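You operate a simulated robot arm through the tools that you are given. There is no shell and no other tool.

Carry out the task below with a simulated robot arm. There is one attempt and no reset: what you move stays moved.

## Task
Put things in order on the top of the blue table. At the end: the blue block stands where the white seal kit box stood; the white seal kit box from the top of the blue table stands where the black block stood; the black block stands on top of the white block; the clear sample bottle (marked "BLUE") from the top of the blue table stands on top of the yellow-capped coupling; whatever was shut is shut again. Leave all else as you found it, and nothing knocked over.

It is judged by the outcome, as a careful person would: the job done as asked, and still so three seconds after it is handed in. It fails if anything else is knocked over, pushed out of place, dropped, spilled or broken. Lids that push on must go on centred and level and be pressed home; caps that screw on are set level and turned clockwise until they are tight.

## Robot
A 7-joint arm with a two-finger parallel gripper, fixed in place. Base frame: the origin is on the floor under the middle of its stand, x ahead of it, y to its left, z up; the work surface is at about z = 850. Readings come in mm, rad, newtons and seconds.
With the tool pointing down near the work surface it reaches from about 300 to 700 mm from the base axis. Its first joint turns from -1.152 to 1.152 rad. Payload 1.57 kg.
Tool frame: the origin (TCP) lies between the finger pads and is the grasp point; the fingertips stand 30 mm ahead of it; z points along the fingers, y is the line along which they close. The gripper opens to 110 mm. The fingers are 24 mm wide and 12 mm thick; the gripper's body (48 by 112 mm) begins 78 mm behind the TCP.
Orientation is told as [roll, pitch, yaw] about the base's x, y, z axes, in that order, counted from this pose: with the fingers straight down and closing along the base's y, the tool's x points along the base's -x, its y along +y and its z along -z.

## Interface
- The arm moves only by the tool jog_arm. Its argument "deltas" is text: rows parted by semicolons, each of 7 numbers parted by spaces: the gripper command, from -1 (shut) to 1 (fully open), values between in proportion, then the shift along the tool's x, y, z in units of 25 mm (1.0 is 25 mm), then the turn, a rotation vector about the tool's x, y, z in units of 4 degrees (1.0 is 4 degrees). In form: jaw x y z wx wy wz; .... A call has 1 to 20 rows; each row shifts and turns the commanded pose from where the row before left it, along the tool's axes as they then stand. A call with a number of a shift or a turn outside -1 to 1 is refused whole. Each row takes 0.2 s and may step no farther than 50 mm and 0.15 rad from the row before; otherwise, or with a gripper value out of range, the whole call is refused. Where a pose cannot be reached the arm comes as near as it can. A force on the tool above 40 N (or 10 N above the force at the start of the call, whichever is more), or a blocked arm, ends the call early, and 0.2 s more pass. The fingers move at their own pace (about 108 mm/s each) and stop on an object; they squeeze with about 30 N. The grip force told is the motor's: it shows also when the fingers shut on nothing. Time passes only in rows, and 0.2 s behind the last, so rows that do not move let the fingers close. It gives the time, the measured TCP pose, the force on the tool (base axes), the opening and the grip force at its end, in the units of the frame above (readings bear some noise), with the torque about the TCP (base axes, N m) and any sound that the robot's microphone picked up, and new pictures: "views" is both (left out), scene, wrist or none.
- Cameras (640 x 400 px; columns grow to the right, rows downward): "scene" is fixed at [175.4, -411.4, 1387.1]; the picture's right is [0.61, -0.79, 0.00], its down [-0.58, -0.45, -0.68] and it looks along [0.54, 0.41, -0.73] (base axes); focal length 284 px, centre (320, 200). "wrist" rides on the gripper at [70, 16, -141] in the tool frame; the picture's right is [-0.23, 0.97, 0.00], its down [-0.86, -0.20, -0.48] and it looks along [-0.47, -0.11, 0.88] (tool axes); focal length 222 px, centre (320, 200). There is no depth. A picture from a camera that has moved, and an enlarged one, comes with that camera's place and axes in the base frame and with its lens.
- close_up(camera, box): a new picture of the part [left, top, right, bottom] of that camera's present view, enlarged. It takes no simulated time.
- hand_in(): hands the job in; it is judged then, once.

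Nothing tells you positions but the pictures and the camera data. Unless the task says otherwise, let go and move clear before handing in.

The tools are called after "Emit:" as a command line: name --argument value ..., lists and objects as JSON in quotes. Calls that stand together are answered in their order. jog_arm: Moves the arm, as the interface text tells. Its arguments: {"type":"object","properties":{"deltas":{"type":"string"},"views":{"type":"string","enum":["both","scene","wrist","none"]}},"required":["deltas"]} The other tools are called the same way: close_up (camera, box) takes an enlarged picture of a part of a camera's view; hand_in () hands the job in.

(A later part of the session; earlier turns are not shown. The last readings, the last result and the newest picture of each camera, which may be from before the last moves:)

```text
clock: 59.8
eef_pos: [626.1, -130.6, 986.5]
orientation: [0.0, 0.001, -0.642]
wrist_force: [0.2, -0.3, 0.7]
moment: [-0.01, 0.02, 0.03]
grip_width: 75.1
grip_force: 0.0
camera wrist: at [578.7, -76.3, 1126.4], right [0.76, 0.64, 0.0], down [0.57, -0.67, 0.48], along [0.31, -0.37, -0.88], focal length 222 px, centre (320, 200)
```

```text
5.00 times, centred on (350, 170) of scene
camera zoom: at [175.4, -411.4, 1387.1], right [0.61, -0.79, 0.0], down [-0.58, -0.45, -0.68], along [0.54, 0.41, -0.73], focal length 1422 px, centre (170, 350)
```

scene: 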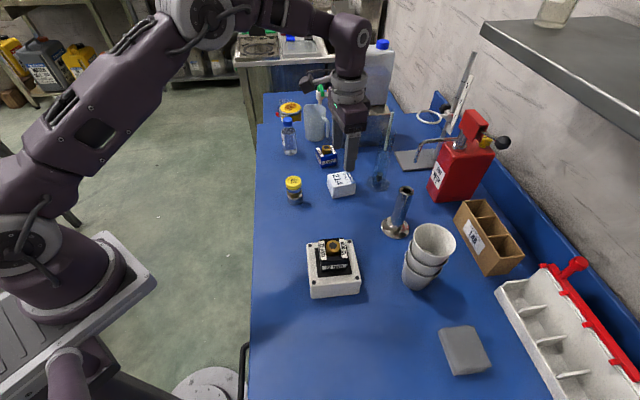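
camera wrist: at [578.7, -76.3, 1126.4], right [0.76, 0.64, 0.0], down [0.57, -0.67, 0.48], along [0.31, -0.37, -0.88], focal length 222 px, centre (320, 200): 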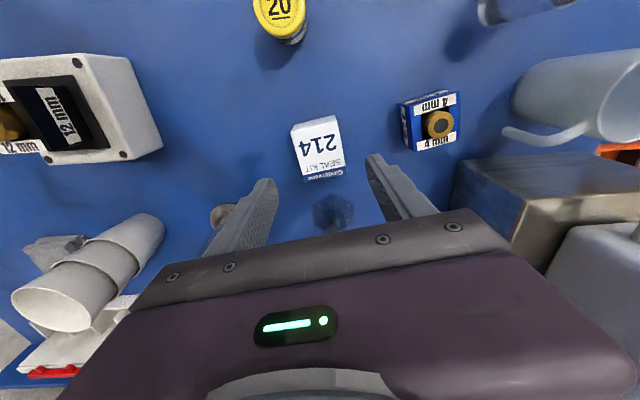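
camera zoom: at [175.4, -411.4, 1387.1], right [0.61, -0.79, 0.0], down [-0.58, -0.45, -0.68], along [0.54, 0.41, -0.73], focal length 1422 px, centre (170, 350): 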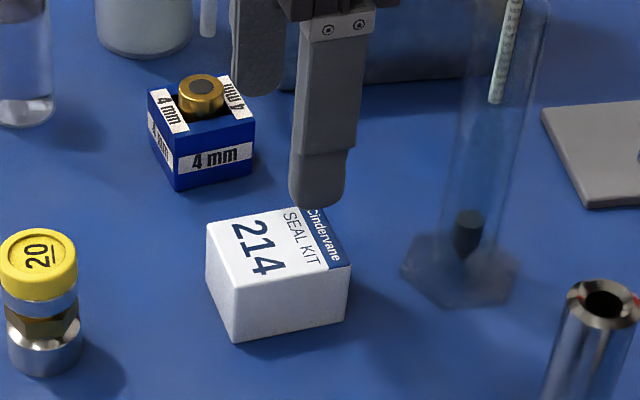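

The seal kit box stands at (625.3, -131.4), right where the black block was. The blue block is at about (695.4, -32), edges at 56.3°; I'll move over it and measure before gripping its knob.

Emit:
jog_arm --deltas "0.36 0.02 0.81 0 0 0 0; 0.36 0.02 0.81 0 0 0 0; 0.36 0.02 0.81 0 0 0 0; 0.36 0.02 0.81 0 0 0 0; 0.36 0.02 0.81 0 0 0 0; 0.36 0.02 0.81 0 0 0 0; 0.36 0 0 0 0 0 -0.4; 0.36 0 0 0 0 0 -0.4; 0.36 0 0 0 0 0 0"

Emit:
close_up --camera "wrist" --box '[260, 100, 380, 200]'

Emit:
close_up --camera "wrist" --box '[100, 0, 640, 300]'

```text
clock: 61.8
eef_pos: [686.1, -35.4, 985.5]
orientation: [0.0, -0.001, -0.585]
wrist_force: [-0.2, -0.2, -0.7]
moment: [0.01, 0.04, 0.01]
grip_width: 74.7
grip_force: 0.1
out of reach, approached as far as the arm can: row 6
camera wrist: at [635.9, 16.6, 1125.8], right [0.73, 0.69, 0.0], down [0.6, -0.64, 0.48], along [0.33, -0.35, -0.88], focal length 222 px, centre (320, 200)
```

scene: 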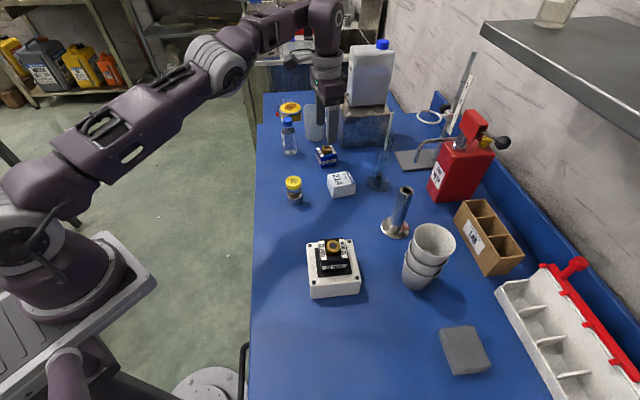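
wrist: 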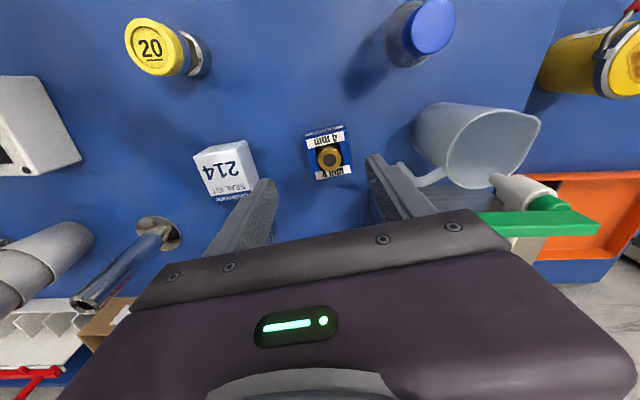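

```text
4.00 times, centred on (320, 150) of wrist
camera zoom: at [635.9, 16.6, 1125.8], right [0.73, 0.69, 0.0], down [0.6, -0.64, 0.48], along [0.33, -0.35, -0.88], focal length 888 px, centre (320, 400)
```

zoom: 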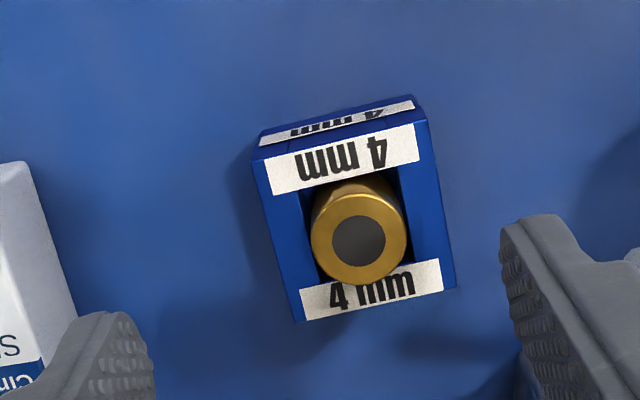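

```text
1.19 times, centred on (370, 150) of wrist
camera zoom: at [635.9, 16.6, 1125.8], right [0.73, 0.69, 0.0], down [0.6, -0.64, 0.48], along [0.33, -0.35, -0.88], focal length 263 px, centre (261, 259)
```

zoom: 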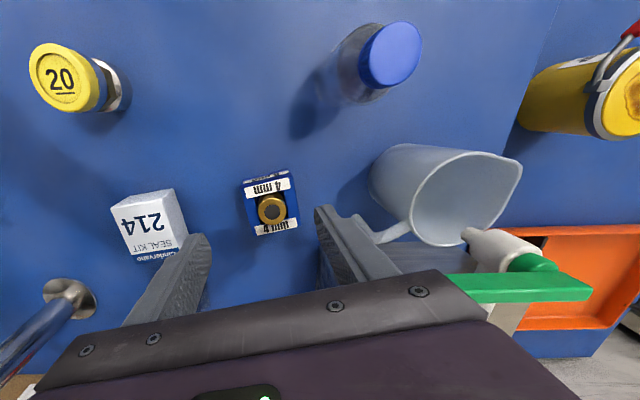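

The arm stops about 10 mm short of the blue block with the tool straight down. I'll tilt the tool about its closing axis by 10° (fingers still level on the knob) to gain reach and check where it ends up.

Emit:
jog_arm --deltas "0.36 0 0 0 0 -0.8 0; 0.36 0 0 0 0 -0.8 0; 0.36 0 0 0 0 -0.9 0; 0.36 0 0 0 0 0 0; 0.36 0 0 0 0 0 0"

Emit:
close_up --camera "wrist" --box '[260, 100, 380, 200]'

```text
clock: 63.0
eef_pos: [687.1, -35.4, 984.5]
orientation: [0.001, -0.174, -0.585]
wrist_force: [1.3, -0.3, 0.1]
moment: [0.0, 0.0, 0.0]
grip_width: 74.6
grip_force: 0.0
camera wrist: at [616.3, 29.7, 1111.5], right [0.72, 0.69, 0.04], down [0.52, -0.59, 0.62], along [0.45, -0.43, -0.78], focal length 222 px, centre (320, 200)
```

scene: 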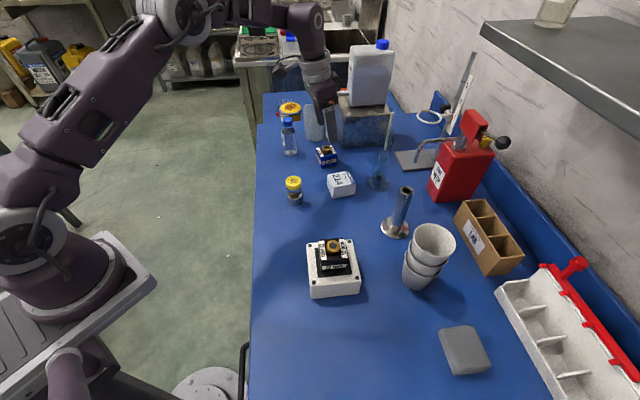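
wrist: 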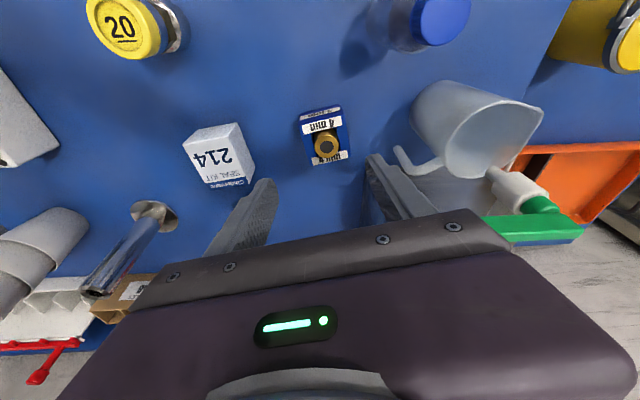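

```text
4.00 times, centred on (320, 150) of wrist
camera zoom: at [616.3, 29.7, 1111.5], right [0.72, 0.69, 0.04], down [0.52, -0.59, 0.62], along [0.45, -0.43, -0.78], focal length 888 px, centre (320, 400)
```

zoom: 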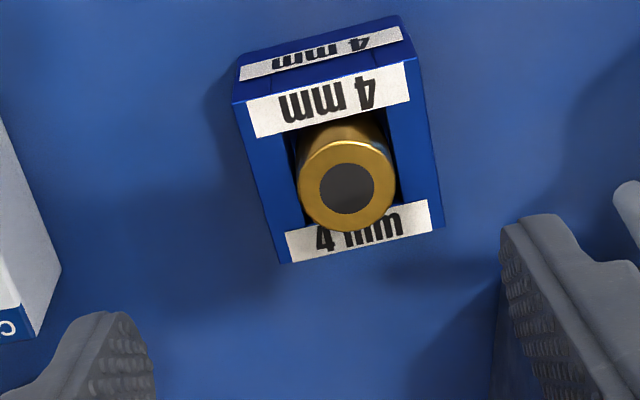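

The commanded pose follows the arm, so I can now shift with this tilt. I'll go to the knob of the blue block with the fingertips just above the block's top.

Emit:
jog_arm --deltas "0.36 0.093 0.166 0.2 0 0 0; 0.36 0.093 0.166 0.5 0 0 0; 0.36 0.093 0 0.7 0 0 0; 0.36 0.093 0 0.6 0 0 0; 0.36 0 0 0.2 0 0 0; 0.36 0 0 0 0 0 0; 0.36 0 0 0 0 0 0"

Emit:
close_up --camera "wrist" --box '[240, 100, 400, 210]'

Emit:
close_up --camera "scene" --box '[290, 110, 390, 190]'

```text
clock: 64.6
eef_pos: [691.4, -28.9, 929.3]
orientation: [0.002, -0.175, -0.584]
wrist_force: [0.1, 0.0, -0.5]
moment: [-0.01, 0.02, 0.03]
grip_width: 74.9
grip_force: 0.0
camera wrist: at [621.4, 36.4, 1055.2], right [0.72, 0.69, 0.04], down [0.52, -0.59, 0.62], along [0.45, -0.43, -0.78], focal length 222 px, centre (320, 200)
```

scene: 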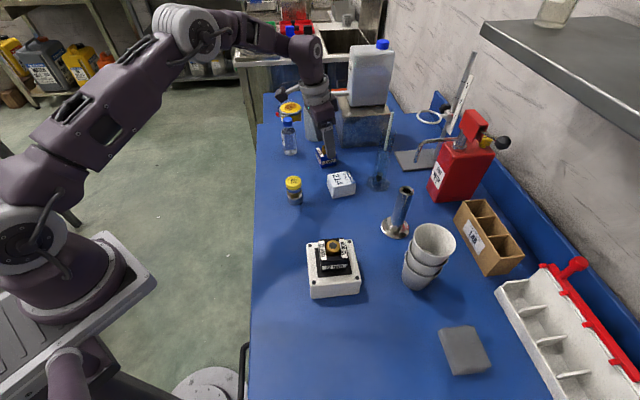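
wrist: 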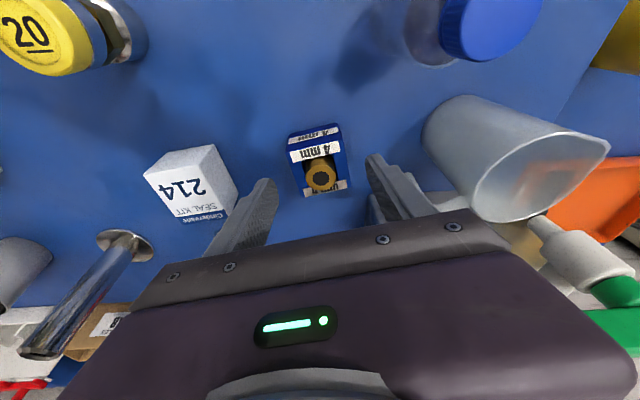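

```text
3.64 times, centred on (320, 155) of wrist
camera zoom: at [621.4, 36.4, 1055.2], right [0.72, 0.69, 0.04], down [0.52, -0.59, 0.62], along [0.45, -0.43, -0.78], focal length 808 px, centre (320, 364)
```

zoom: 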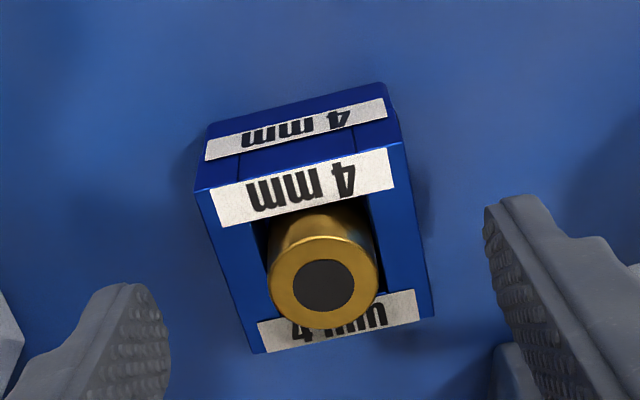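

```text
5.00 times, centred on (340, 150) of scene
camera zoom: at [175.4, -411.4, 1387.1], right [0.61, -0.79, 0.0], down [-0.58, -0.45, -0.68], along [0.54, 0.41, -0.73], focal length 1422 px, centre (220, 450)
```

zoom: 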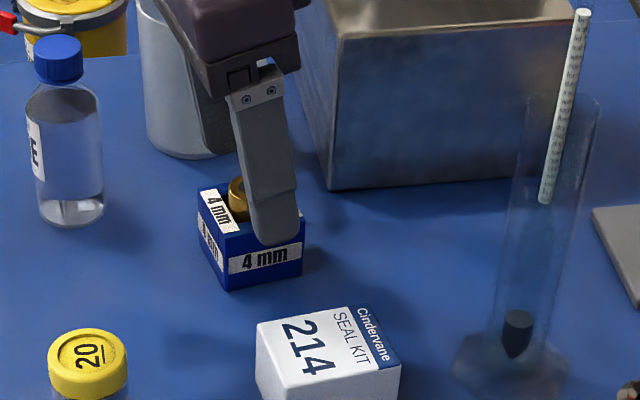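

Reach is fine and the knob is centred between the fingers. I'll lower 5.5 mm and close on the knob.

Emit:
jog_arm --deltas "0.36 0.019 0 0.11 0 0 0; 0.36 0.019 0 0.107 0 0 0; 0.36 0 0 0 0 0 0; -0.3 0 0 0 0 0 0; -1 0 0 0 0 0 0; -1 0 0 0 0 0 0; -1 0 0 0 0 0 0; -1 0 0 0 0 0 0"

Emit:
close_up --camera "wrist" --box '[240, 100, 400, 210]'

Emit:
close_up --camera "scene" --box '[290, 110, 390, 190]'

```text
clock: 66.4
eef_pos: [692.0, -28.3, 923.3]
orientation: [0.0, -0.175, -0.584]
wrist_force: [0.1, -0.2, -0.5]
moment: [0.03, 0.02, 0.0]
grip_width: 23.7
grip_force: 30.3
camera wrist: at [621.4, 36.5, 1049.7], right [0.72, 0.69, 0.04], down [0.52, -0.59, 0.62], along [0.45, -0.43, -0.78], focal length 222 px, centre (320, 200)
```

scene: 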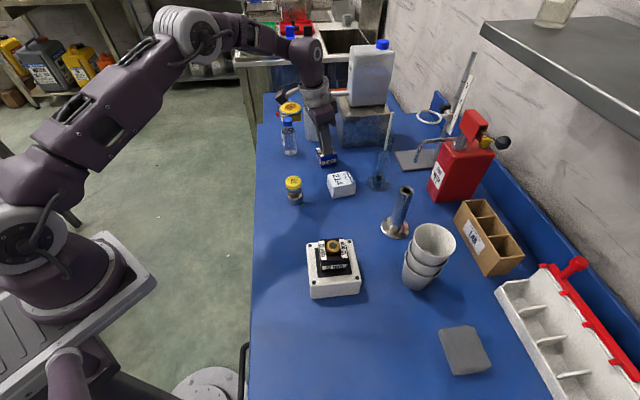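
wrist: 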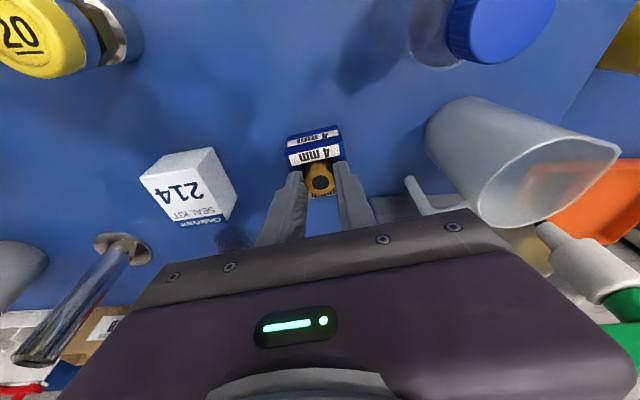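

```text
3.64 times, centred on (320, 155) of wrist
camera zoom: at [621.4, 36.5, 1049.7], right [0.72, 0.69, 0.04], down [0.52, -0.59, 0.62], along [0.45, -0.43, -0.78], focal length 808 px, centre (320, 364)
```

zoom: 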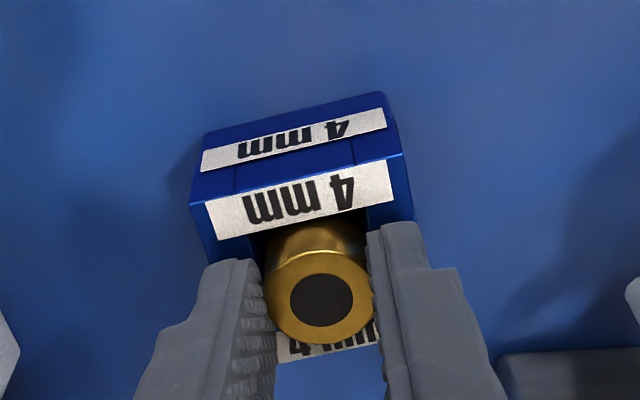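

```text
5.00 times, centred on (340, 150) of scene
camera zoom: at [175.5, -411.3, 1387.1], right [0.61, -0.79, 0.0], down [-0.58, -0.45, -0.68], along [0.54, 0.41, -0.73], focal length 1422 px, centre (220, 450)
```

zoom: 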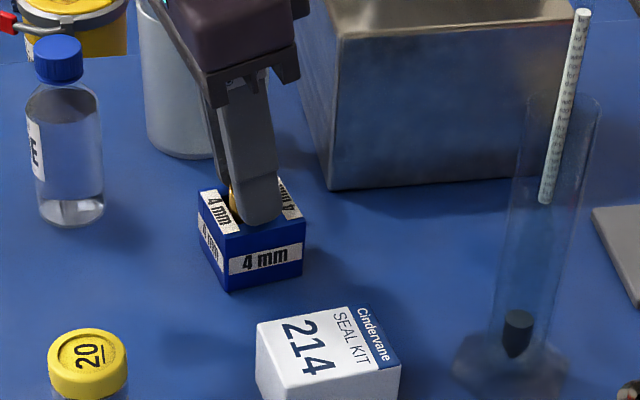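

Gripped on the knob (23.7 mm). I'll lift vertically a little and check that it stays level.

Emit:
jog_arm --deltas "-1 -0.017 0 -0.098 0 0 0; -1 -0.035 0 -0.197 0 0 0; -1 -0.052 0 -0.295 0 0 0; -1 -0.052 0 -0.295 0 0 0; -1 0 0 0 0 0 0"

Emit:
close_up --camera "scene" --box '[290, 110, 390, 190]'

Emit:
close_up --camera "wrist" --box '[240, 100, 400, 210]'

```text
clock: 67.6
eef_pos: [690.4, -29.3, 945.9]
orientation: [0.0, -0.174, -0.585]
wrist_force: [-0.1, 0.2, -2.2]
moment: [0.0, 0.0, 0.0]
grip_width: 23.8
grip_force: 30.5
camera wrist: at [621.3, 36.4, 1072.1], right [0.72, 0.69, 0.04], down [0.52, -0.59, 0.62], along [0.45, -0.43, -0.78], focal length 222 px, centre (320, 200)
```

scene: 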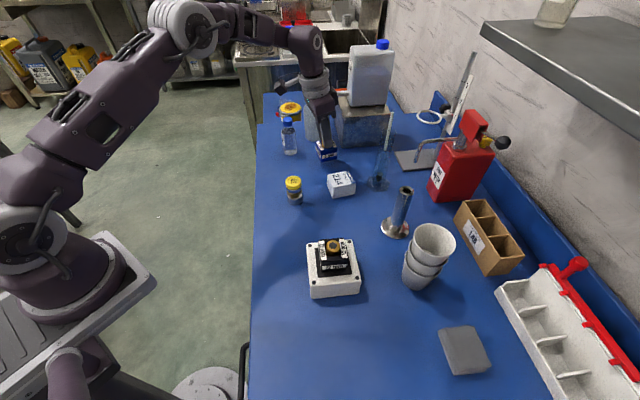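
wrist: 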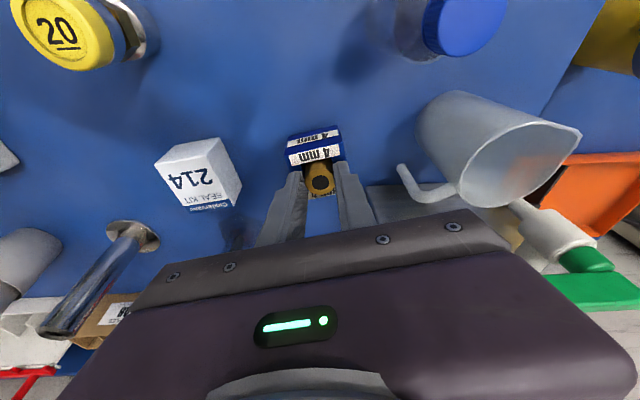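

```text
5.00 times, centred on (340, 150) of scene
camera zoom: at [175.5, -411.4, 1387.1], right [0.61, -0.79, 0.0], down [-0.58, -0.45, -0.68], along [0.54, 0.41, -0.73], focal length 1422 px, centre (220, 450)
```

zoom: 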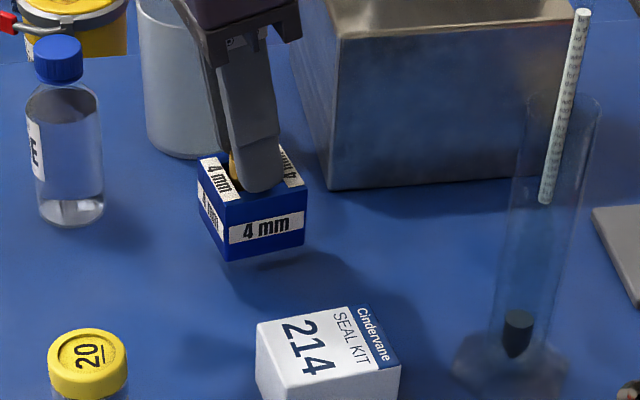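

```text
3.64 times, centred on (320, 155) of wrist
camera zoom: at [621.3, 36.4, 1072.1], right [0.72, 0.69, 0.04], down [0.52, -0.59, 0.62], along [0.45, -0.43, -0.78], focal length 808 px, centre (320, 364)
```

zoom: 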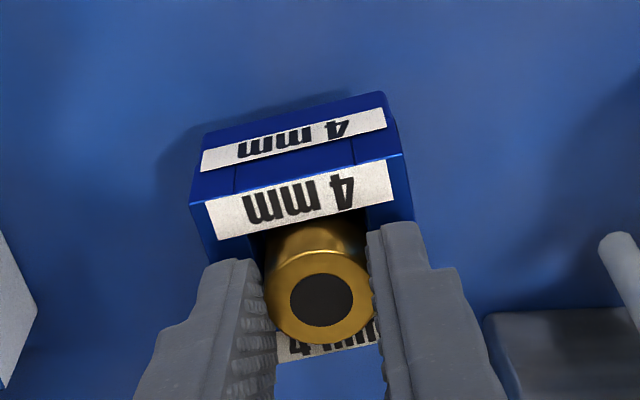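

It lifts cleanly and level. I'll raise it and carry it over to the seal kit's old place with the same tilt, staying above everything.

Emit:
jog_arm --deltas "-1 -0.104 0 -0.591 0 0 0; -1 -0.165 0 -0.936 0 0 0; -1 -0.165 0 -0.936 0 0 0; -1 -0.04 -0.5 -0.75 0 0 0; -1 -0.03 -0.8 -0.81 0 0 0; -1 -0.03 -0.9 -0.6 0 0 0; -1 0.114 -0.95 -0.02 0 0 0; -1 0.114 -0.95 -0.02 0 0 0; -1 0.114 -0.95 -0.02 0 0 0; -1 0.114 -0.95 -0.02 0 0 0; -1 0.114 -0.95 -0.02 0 0 0; -1 0.114 -0.95 -0.02 0 0 0; -1 0.114 -0.95 -0.02 0 0 0; -1 0.114 -0.95 -0.02 0 0 0; -1 0.114 -0.95 -0.02 0 0 0; -1 0.114 -0.95 -0.02 0 0 0; -1 0 0 0 0 0 0"

```text
clock: 71.2
eef_pos: [498.5, -253.5, 1062.0]
orientation: [-0.001, -0.175, -0.584]
wrist_force: [1.2, 0.2, -2.7]
moment: [-0.04, 0.01, -0.01]
grip_width: 23.4
grip_force: 30.1
camera wrist: at [429.2, -188.1, 1188.6], right [0.72, 0.69, 0.04], down [0.52, -0.59, 0.62], along [0.45, -0.43, -0.78], focal length 222 px, centre (320, 200)
```

scene: 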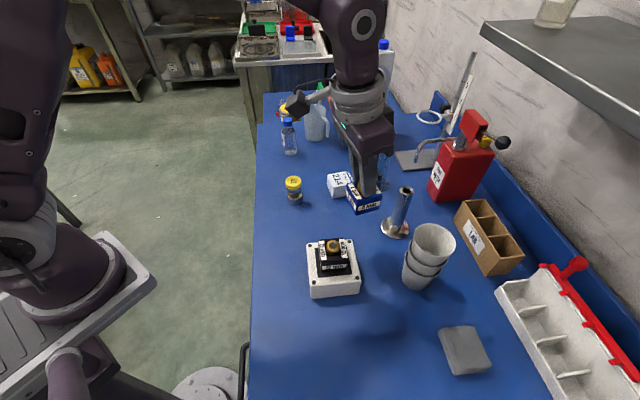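
wrist: 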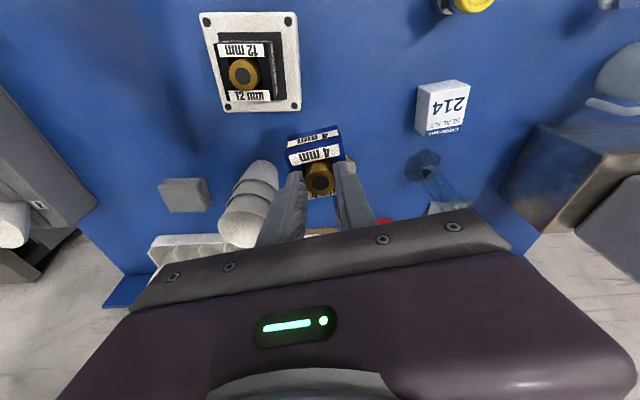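

Emit:
jog_arm --deltas "-1 0.108 -0.907 -0.019 0 0 0; -1 0.108 -0.907 -0.019 0 0 0; -1 0.108 -0.907 -0.019 0 0 0; -1 0.108 -0.907 -0.019 0 0 0; -1 0.108 -0.907 -0.019 0 0 0; -1 0.108 -0.907 -0.019 0 0 0; -1 0.108 -0.907 -0.019 0 0 0; -1 0.108 -0.907 -0.019 0 0 0; -1 0.108 -0.907 -0.019 0 0 0; -1 0 0 0 0.104 0 0.591; -1 0 0 0 0.104 0 0.591; -1 0 0 0 0.104 0 0.591; -1 0 0 0 0 0 0"

Emit:
close_up --camera "wrist" --box '[240, 100, 400, 210]'

Emit:
close_up --camera "scene" --box '[350, 230, 470, 330]'

```text
clock: 74.0
eef_pos: [365.9, -410.0, 1062.4]
orientation: [0.0, -0.177, -0.71]
wrist_force: [0.4, -0.6, -3.1]
moment: [0.02, 0.0, 0.01]
grip_width: 23.6
grip_force: 30.1
camera wrist: at [305.0, -336.6, 1189.3], right [0.81, 0.59, 0.04], down [0.45, -0.65, 0.62], along [0.39, -0.48, -0.78], focal length 222 px, centre (320, 200)
```

scene: 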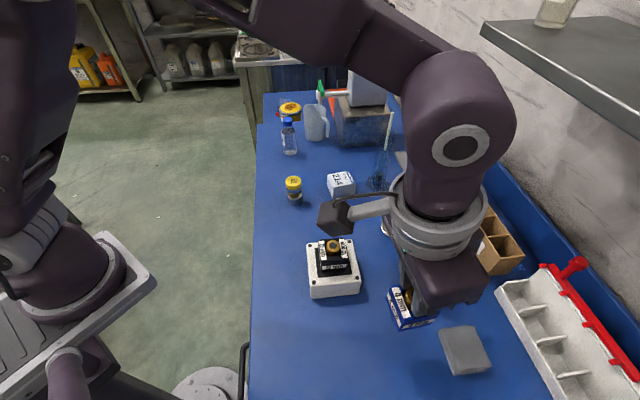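
wrist: 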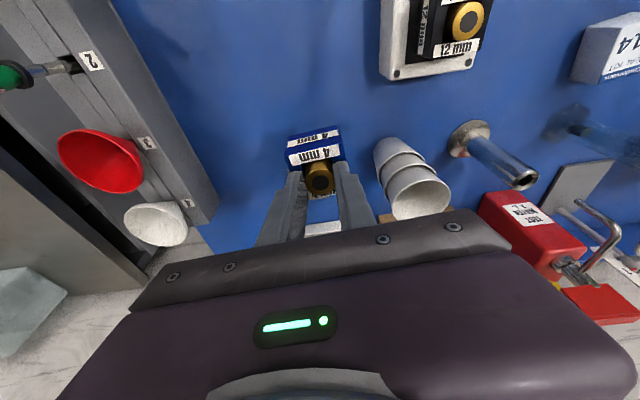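

```text
3.64 times, centred on (320, 155) of wrist
camera zoom: at [305.0, -336.6, 1189.3], right [0.81, 0.59, 0.04], down [0.45, -0.65, 0.62], along [0.39, -0.48, -0.78], focal length 808 px, centre (320, 364)
```

zoom: 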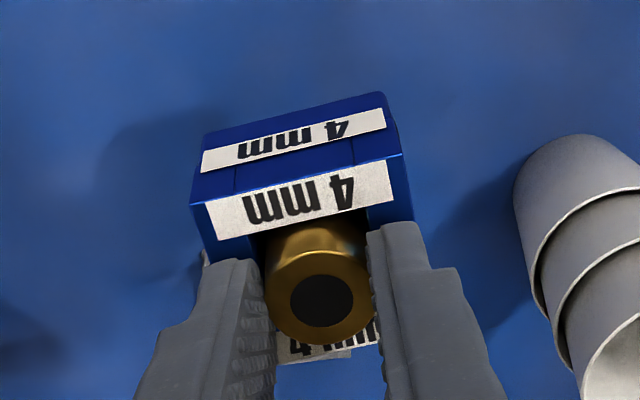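

```text
4.00 times, centred on (410, 280) of scene
camera zoom: at [175.5, -411.4, 1387.1], right [0.61, -0.79, 0.0], down [-0.58, -0.45, -0.68], along [0.54, 0.41, -0.73], focal length 1138 px, centre (-40, -120)
```

zoom: 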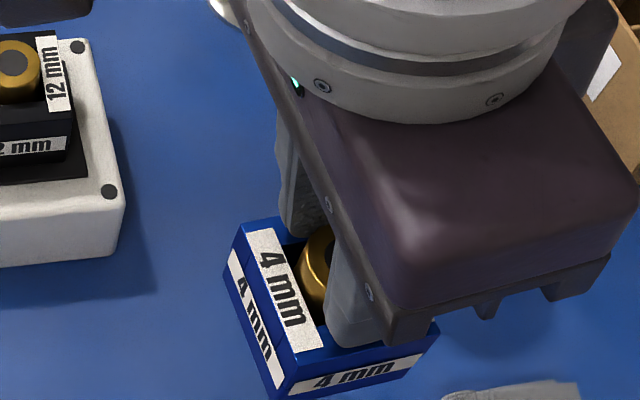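

The block hangs level over the seal kit's old place. I'll lower it vertically to about 6 mm above the table.

Emit:
jog_arm --deltas "-1 0.087 0 0.492 0 0 0; -1 0.174 0 0.985 0 0 0; -1 0.174 0 0.985 0 0 0; -1 0.174 0 0.985 0 0 0; -1 0.174 0 0.985 0 0 0; -1 0.087 0 0.492 0 0 0; -1 0.052 0 0.295 0 0 0; -1 0 0 0 0 0 0"

Emit:
close_up --camera "scene" --box '[340, 280, 460, 380]'

```text
clock: 75.8
eef_pos: [366.8, -409.3, 929.0]
orientation: [0.0, -0.175, -0.711]
wrist_force: [-0.3, -0.8, -2.3]
moment: [0.02, 0.01, 0.01]
grip_width: 23.6
grip_force: 30.0
camera wrist: at [305.5, -336.4, 1056.6], right [0.8, 0.59, 0.04], down [0.45, -0.65, 0.62], along [0.39, -0.48, -0.78], focal length 222 px, centre (320, 200)
```

scene: 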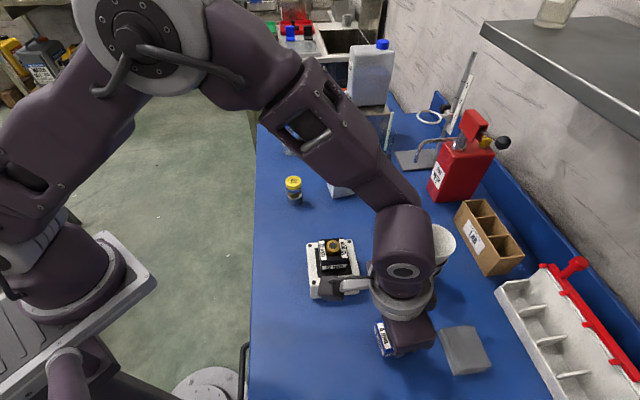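
wrist: 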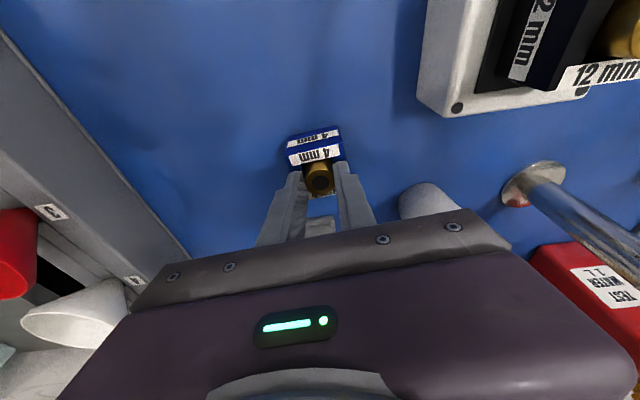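

```text
4.00 times, centred on (400, 330) of scene
camera zoom: at [175.5, -411.4, 1387.1], right [0.61, -0.79, 0.0], down [-0.58, -0.45, -0.68], along [0.54, 0.41, -0.73], focal length 1138 px, centre (0, -320)
```

zoom: 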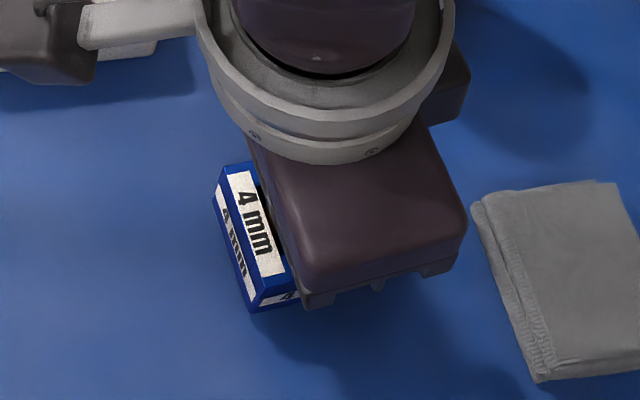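

Emit:
jog_arm --deltas "-1 0.028 0 0.158 0 0 0; -1 0.007 0 0.039 0 0 0; -1 0.005 0 0.03 0 0 0; -1 0.003 0 0.02 0 0 0; -1 0 0 0 0 0 0" --views "none"

```text
clock: 77.0
eef_pos: [366.9, -409.0, 922.7]
orientation: [-0.001, -0.173, -0.71]
wrist_force: [0.3, 0.0, 3.7]
moment: [0.05, 0.05, -0.02]
grip_width: 24.0
grip_force: 30.0
```

Contact made (force now +3.7 N). I'll open the fingers and rise vertically.

Emit:
jog_arm --deltas "-0.4 0 0 0 0 0 0; 0.1 0 0 0 0 0 0; 0.1 0 0 0 0 0 0; 0.1 -0.052 0 -0.295 0 0 0; 0.1 -0.139 0 -0.788 0 0 0; 0.1 -0.174 0 -0.985 0 0 0; 0.1 -0.174 0 -0.985 0 0 0; 0.1 -0.174 0 -0.985 0 0 0; 0.1 -0.174 0 -0.985 0 0 0; 0.1 0 0 0 0 0 0"

Emit:
close_up --camera "wrist" --box '[240, 80, 400, 200]'

Emit:
close_up --camera "scene" --box '[340, 280, 460, 380]'

```text
clock: 79.2
eef_pos: [365.2, -408.7, 1051.6]
orientation: [0.001, -0.174, -0.71]
wrist_force: [0.0, -0.6, 0.1]
moment: [-0.01, 0.04, -0.05]
grip_width: 60.6
grip_force: 0.1
camera wrist: at [304.4, -335.9, 1177.4], right [0.8, 0.59, 0.04], down [0.45, -0.65, 0.62], along [0.39, -0.48, -0.78], focal length 222 px, centre (320, 200)
```

scene: 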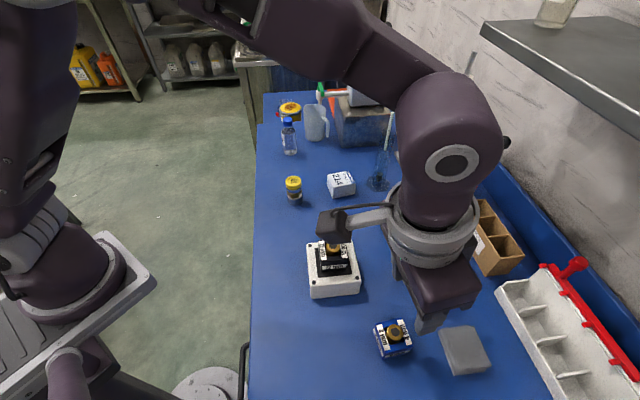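
wrist: 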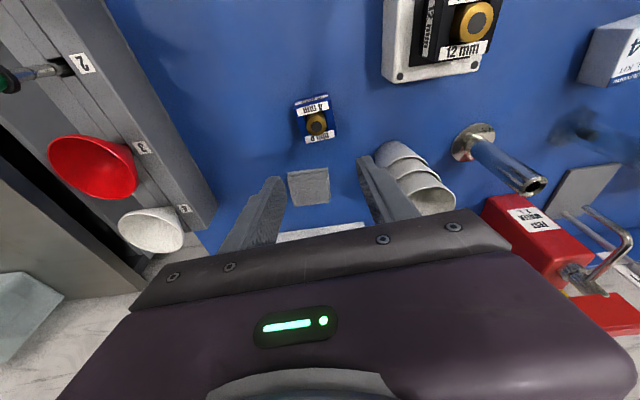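

```text
3.33 times, centred on (320, 140) of wrist
camera zoom: at [304.4, -335.9, 1177.4], right [0.8, 0.59, 0.04], down [0.45, -0.65, 0.62], along [0.39, -0.48, -0.78], focal length 740 px, centre (320, 400)
```

zoom: 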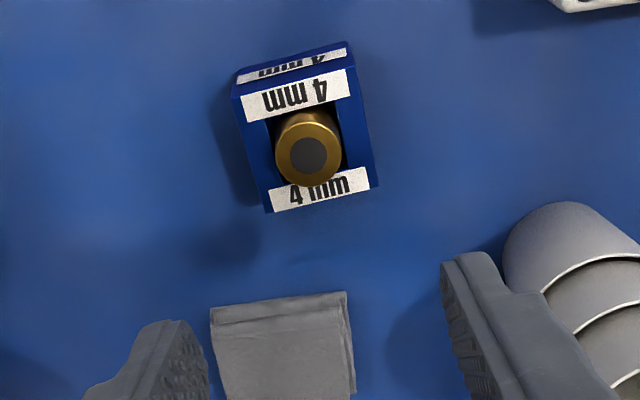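

```text
4.00 times, centred on (400, 330) of scene
camera zoom: at [175.4, -411.4, 1387.1], right [0.61, -0.79, 0.0], down [-0.58, -0.45, -0.68], along [0.54, 0.41, -0.73], focal length 1138 px, centre (0, -320)
```

zoom: 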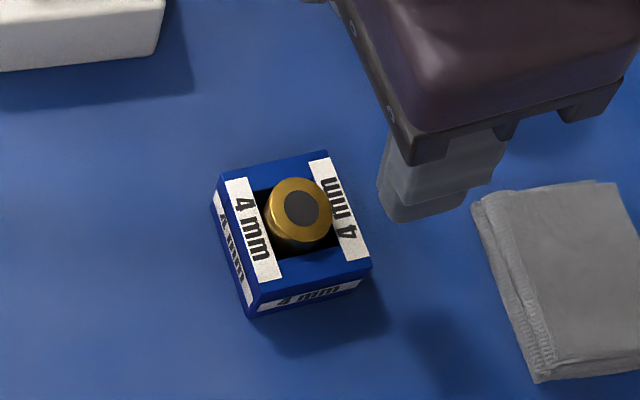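

The blue block stands at (369.6, -413.8), where the seal kit was. Next is the bottle: I'll straighten the tool and travel high toward the bottle and coupling to measure them.

Emit:
jog_arm --deltas "0.4 0 0 0 0 0.83 0; 0.4 0 0 0 0 0.83 0; 0.4 0 0 0 0 0.84 0; 0.4 0.25 0.992 0 0 0 0; 0.4 0.25 0.992 0 0 0 0; 0.4 0.25 0.992 0 0 0 0; 0.4 0.25 0.992 0 0 0 0; 0.4 0.25 0.992 0 0 0 0; 0.4 0.25 0.992 0 0 0 0; 0.4 0.25 0.992 0 0 0 0; 0.4 0.25 0.992 0 0 0 0; 0.4 0.25 0.992 0 0 0 0; 0.4 0.25 0.992 0 0 0 0; 0.4 0.25 0.992 0 0 0 0; 0.4 0.25 0.992 0 0 0 0; 0.4 0.25 0.992 0 0 0 0; 0.4 0.25 0.992 0 0 0 0; 0.4 0.25 0.992 0 0 0 0; 0.4 0.25 0.992 0 0 0 0; 0.4 0.25 0.992 0 0 0 0"

```text
clock: 83.4
eef_pos: [560.9, -21.3, 1051.8]
orientation: [0.0, 0.0, -0.71]
wrist_force: [0.5, -0.6, 0.3]
moment: [-0.05, 0.02, 0.01]
grip_width: 77.0
grip_force: 0.1
camera wrist: at [517.5, 37.0, 1192.0], right [0.81, 0.59, 0.0], down [0.52, -0.71, 0.48], along [0.28, -0.39, -0.88], focal length 222 px, centre (320, 200)
```

scene: 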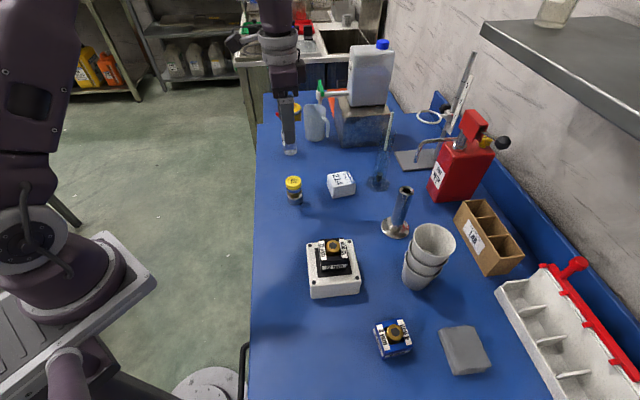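
wrist: 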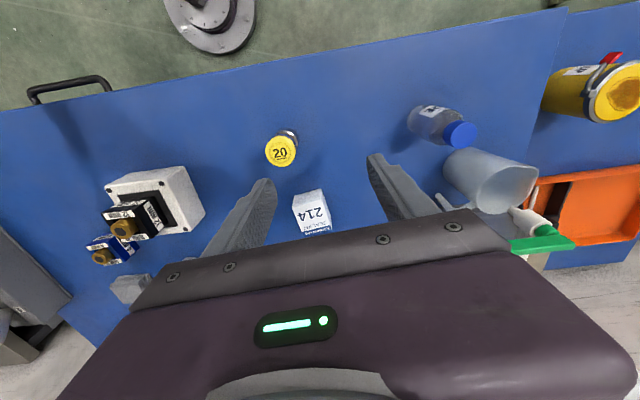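

Emit:
close_up --camera "wrist" --box '[244, 110, 324, 180]'

Emit:
close_up --camera "wrist" --box '[390, 80, 550, 220]'

Emit:
close_up --camera "scene" --box '[265, 165, 325, 215]'

Emit:
jog_arm --deltas "0.4 0 0 0 0 0 -1; 0.4 0 0 0 0 0 -1; 0.4 0 0 0 0 0 -1; 0.4 0 0 0 0 0 -1; 0.4 0 0 0 0 0 -1; 0.4 0 0 0 0 0 -1; 0.4 0 0 0 0 0 -1; 0.4 0 0 0 0 0 -1; 0.4 0 0 0 0 0 -1; 0.4 0 0 0 0 0 -1; 0.4 0 0 0 0 0 0"

```text
5.71 times, centred on (284, 145) of wrist
camera zoom: at [517.5, 37.0, 1192.0], right [0.81, 0.59, 0.0], down [0.52, -0.71, 0.48], along [0.28, -0.39, -0.88], focal length 1269 px, centre (526, 514)
```

zoom: 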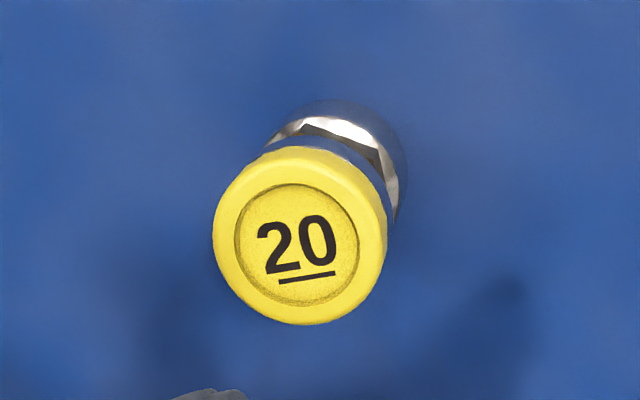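

```text
2.86 times, centred on (470, 150) of wrist
camera zoom: at [517.5, 37.0, 1192.0], right [0.81, 0.59, 0.0], down [0.52, -0.71, 0.48], along [0.28, -0.39, -0.88], focal length 635 px, centre (-109, 343)
```

zoom: 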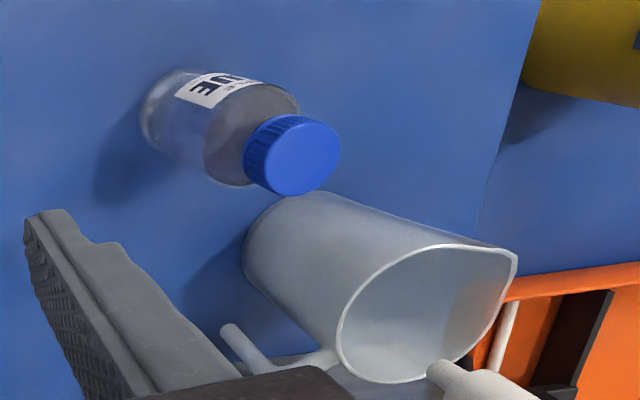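

```text
8.00 times, centred on (295, 190) of scene
camera zoom: at [175.4, -411.4, 1387.1], right [0.61, -0.79, 0.0], down [-0.58, -0.45, -0.68], along [0.54, 0.41, -0.73], focal length 2276 px, centre (520, 280)
```

zoom: 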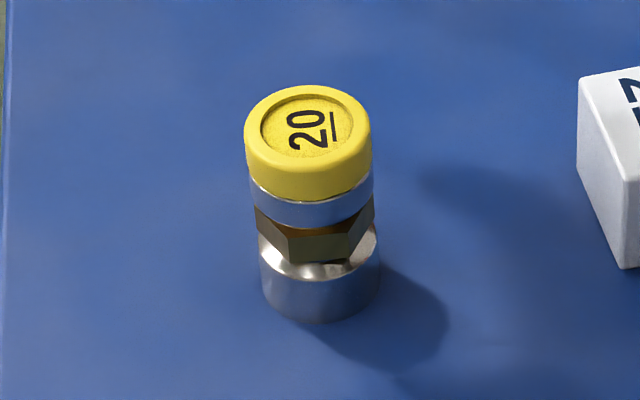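

```text
clock: 85.8
eef_pos: [560.2, -21.0, 1051.1]
orientation: [0.001, 0.0, -0.012]
wrist_force: [-0.4, 0.0, 1.2]
moment: [0.0, -0.04, 0.03]
grip_width: 76.9
grip_force: 0.1
camera wrist: at [490.2, -4.1, 1191.8], right [0.24, 0.97, 0.0], down [0.85, -0.21, 0.48], along [0.46, -0.11, -0.88], focal length 222 px, centre (320, 200)
```

scene: 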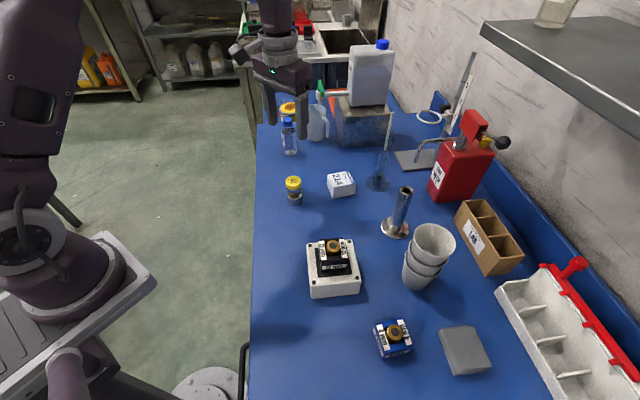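
wrist: 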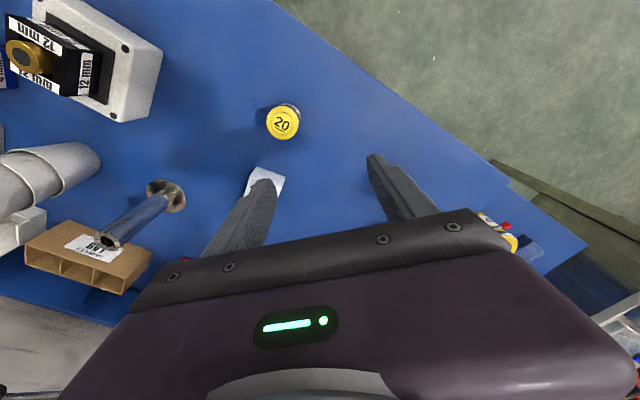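

The coupling's cap top is near (525, -61, 915) and the bottle near (668, 82) with its cap top near z 956. I'll zoom on the coupling from this pose, then go on to the bottle.

Emit:
close_up --camera "wrist" --box '[244, 85, 324, 155]'

Emit:
jog_arm --deltas "0.6 -0.8 0.9 0 0 0 -0.6; 0.6 -0.8 0.9 0 0 0 -0.6; 0.6 -0.8 0.9 0 0 0 -0.7; 0.6 -0.6 0.9 0 0 -0.8 0; 0.6 0 0 0 0 -0.8 0; 0.6 0 0 0 0 -0.9 0; 0.6 0 0 0 0 0 0"

```text
5.71 times, centred on (284, 120) of wrist
camera zoom: at [490.2, -4.1, 1191.8], right [0.24, 0.97, 0.0], down [0.85, -0.21, 0.48], along [0.46, -0.11, -0.88], focal length 1269 px, centre (526, 657)
```

zoom: 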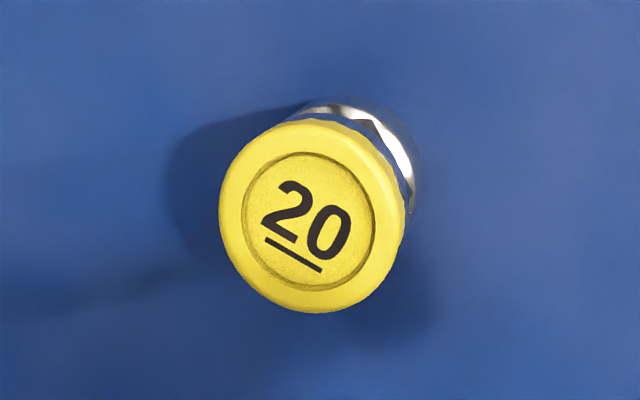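

```text
clock: 87.4
eef_pos: [631.5, 71.8, 1050.9]
orientation: [0.0, -0.178, 0.12]
wrist_force: [0.4, 0.3, 0.5]
moment: [0.01, 0.03, 0.0]
grip_width: 87.8
grip_force: 0.1
camera wrist: at [535.6, 77.1, 1177.0], right [0.11, 0.99, 0.04], down [0.78, -0.11, 0.62], along [0.62, -0.03, -0.78], focal length 222 px, centre (320, 200)
```

scene: 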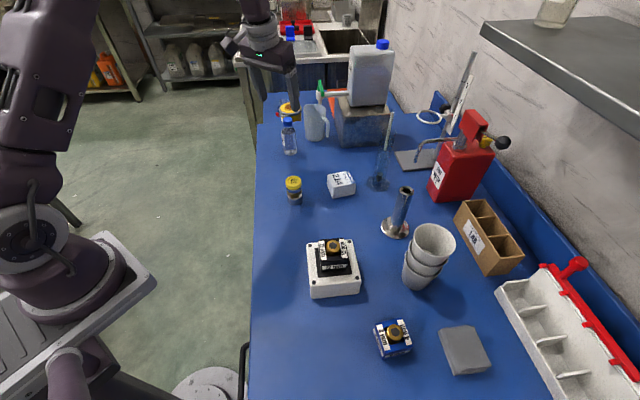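
wrist: 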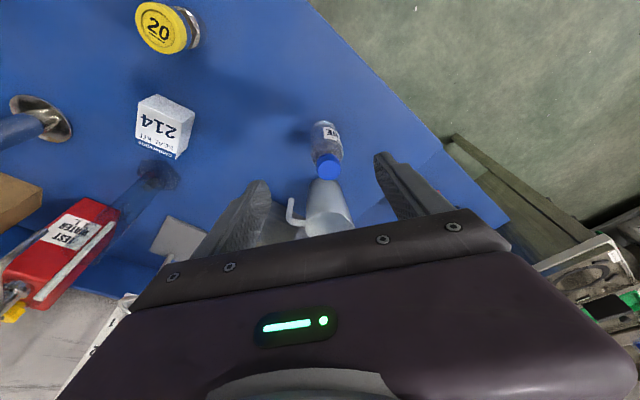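

Emit:
close_up --camera "wrist" --box '[280, 105, 376, 195]'

Emit:
close_up --camera "scene" --box '[270, 110, 320, 160]'

```text
4.44 times, centred on (328, 150) of wrist
camera zoom: at [535.6, 77.1, 1177.0], right [0.11, 0.99, 0.04], down [0.78, -0.11, 0.62], along [0.62, -0.03, -0.78], focal length 987 px, centre (284, 422)
```

zoom: 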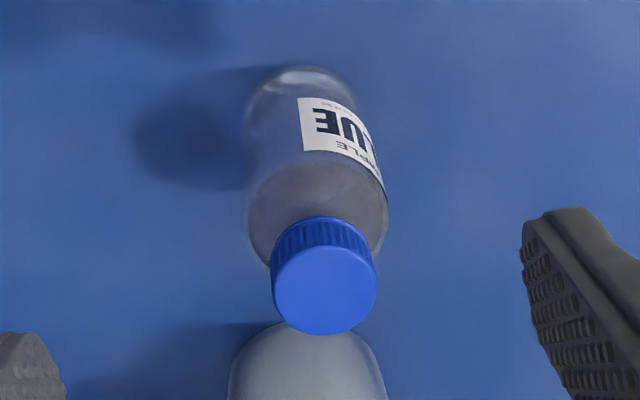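

```text
8.00 times, centred on (295, 135) of scene
camera zoom: at [175.4, -411.4, 1387.1], right [0.61, -0.79, 0.0], down [-0.58, -0.45, -0.68], along [0.54, 0.41, -0.73], focal length 2276 px, centre (520, 720)
```

zoom: 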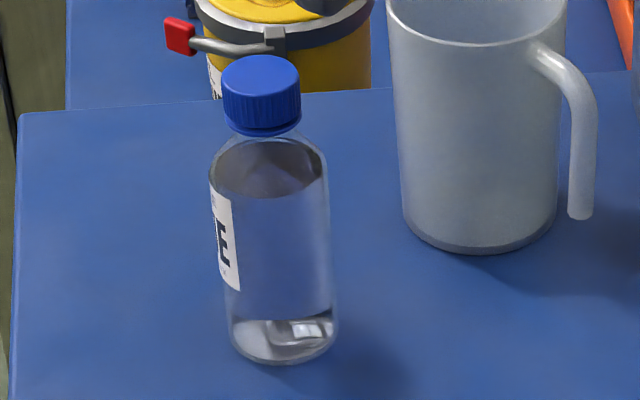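

The bottle's axis is near (663.7, 81.8), about 40 mm across and 115 tall. I'll move above it keeping the 10° tilt and come down until the fingertips are level with its cap, then check the alignment.

Emit:
jog_arm --deltas "0.5 -0.638 0.107 0.112 0 0 0; 0.5 -0.638 0.107 0.112 0 0 0; 0.5 0.104 0 0.591 0 0 0; 0.5 0.122 0 0.69 0 0 0; 0.5 0.122 0 0.69 0 0 0; 0.5 0 0 0 0 0 0"

Emit:
close_up --camera "wrist" --box '[250, 90, 410, 220]'

Emit:
close_up --camera "scene" --box '[260, 90, 340, 165]'

```text
clock: 88.8
eef_pos: [662.2, 80.3, 1000.6]
orientation: [0.0, -0.174, 0.122]
wrist_force: [-0.2, -0.3, 0.7]
moment: [-0.01, 0.0, 0.02]
grip_width: 82.5
grip_force: 0.0
camera wrist: at [567.1, 86.2, 1127.2], right [0.11, 0.99, 0.04], down [0.78, -0.11, 0.62], along [0.62, -0.03, -0.78], focal length 222 px, centre (320, 200)
```

scene: 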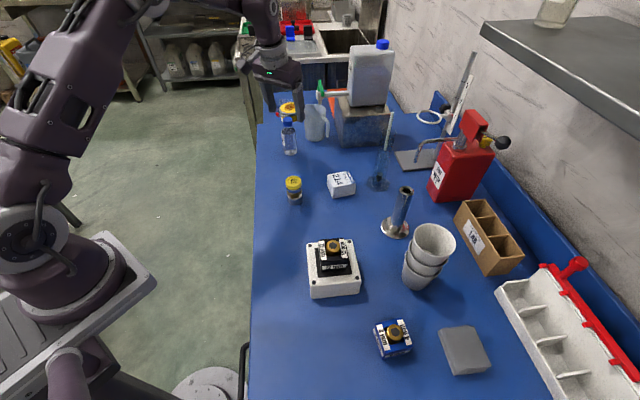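
wrist: 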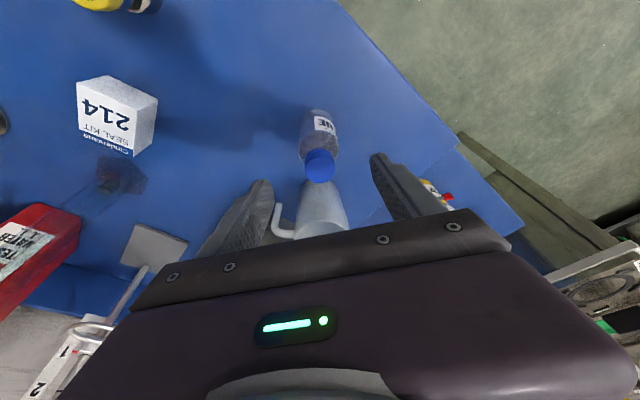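

```text
3.08 times, centred on (330, 155) of wrist
camera zoom: at [567.1, 86.2, 1127.2], right [0.11, 0.99, 0.04], down [0.78, -0.11, 0.62], along [0.62, -0.03, -0.78], focal length 684 px, centre (289, 338)
```

zoom: 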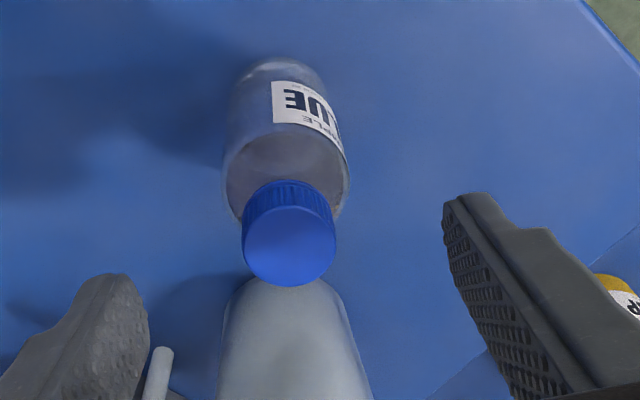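

```text
5.33 times, centred on (300, 128) of scene
camera zoom: at [175.4, -411.4, 1387.1], right [0.61, -0.79, 0.0], down [-0.58, -0.45, -0.68], along [0.54, 0.41, -0.73], focal length 1517 px, centre (427, 587)
```

zoom: 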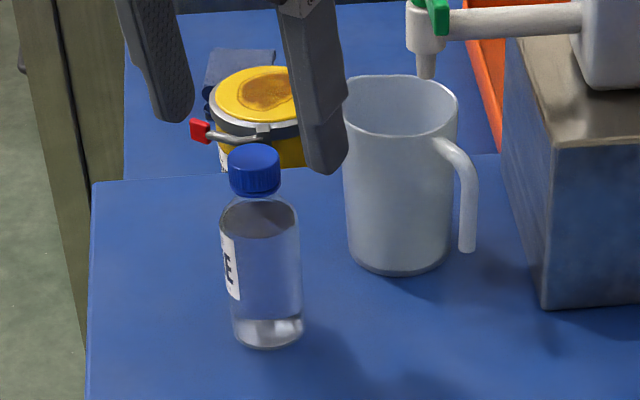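

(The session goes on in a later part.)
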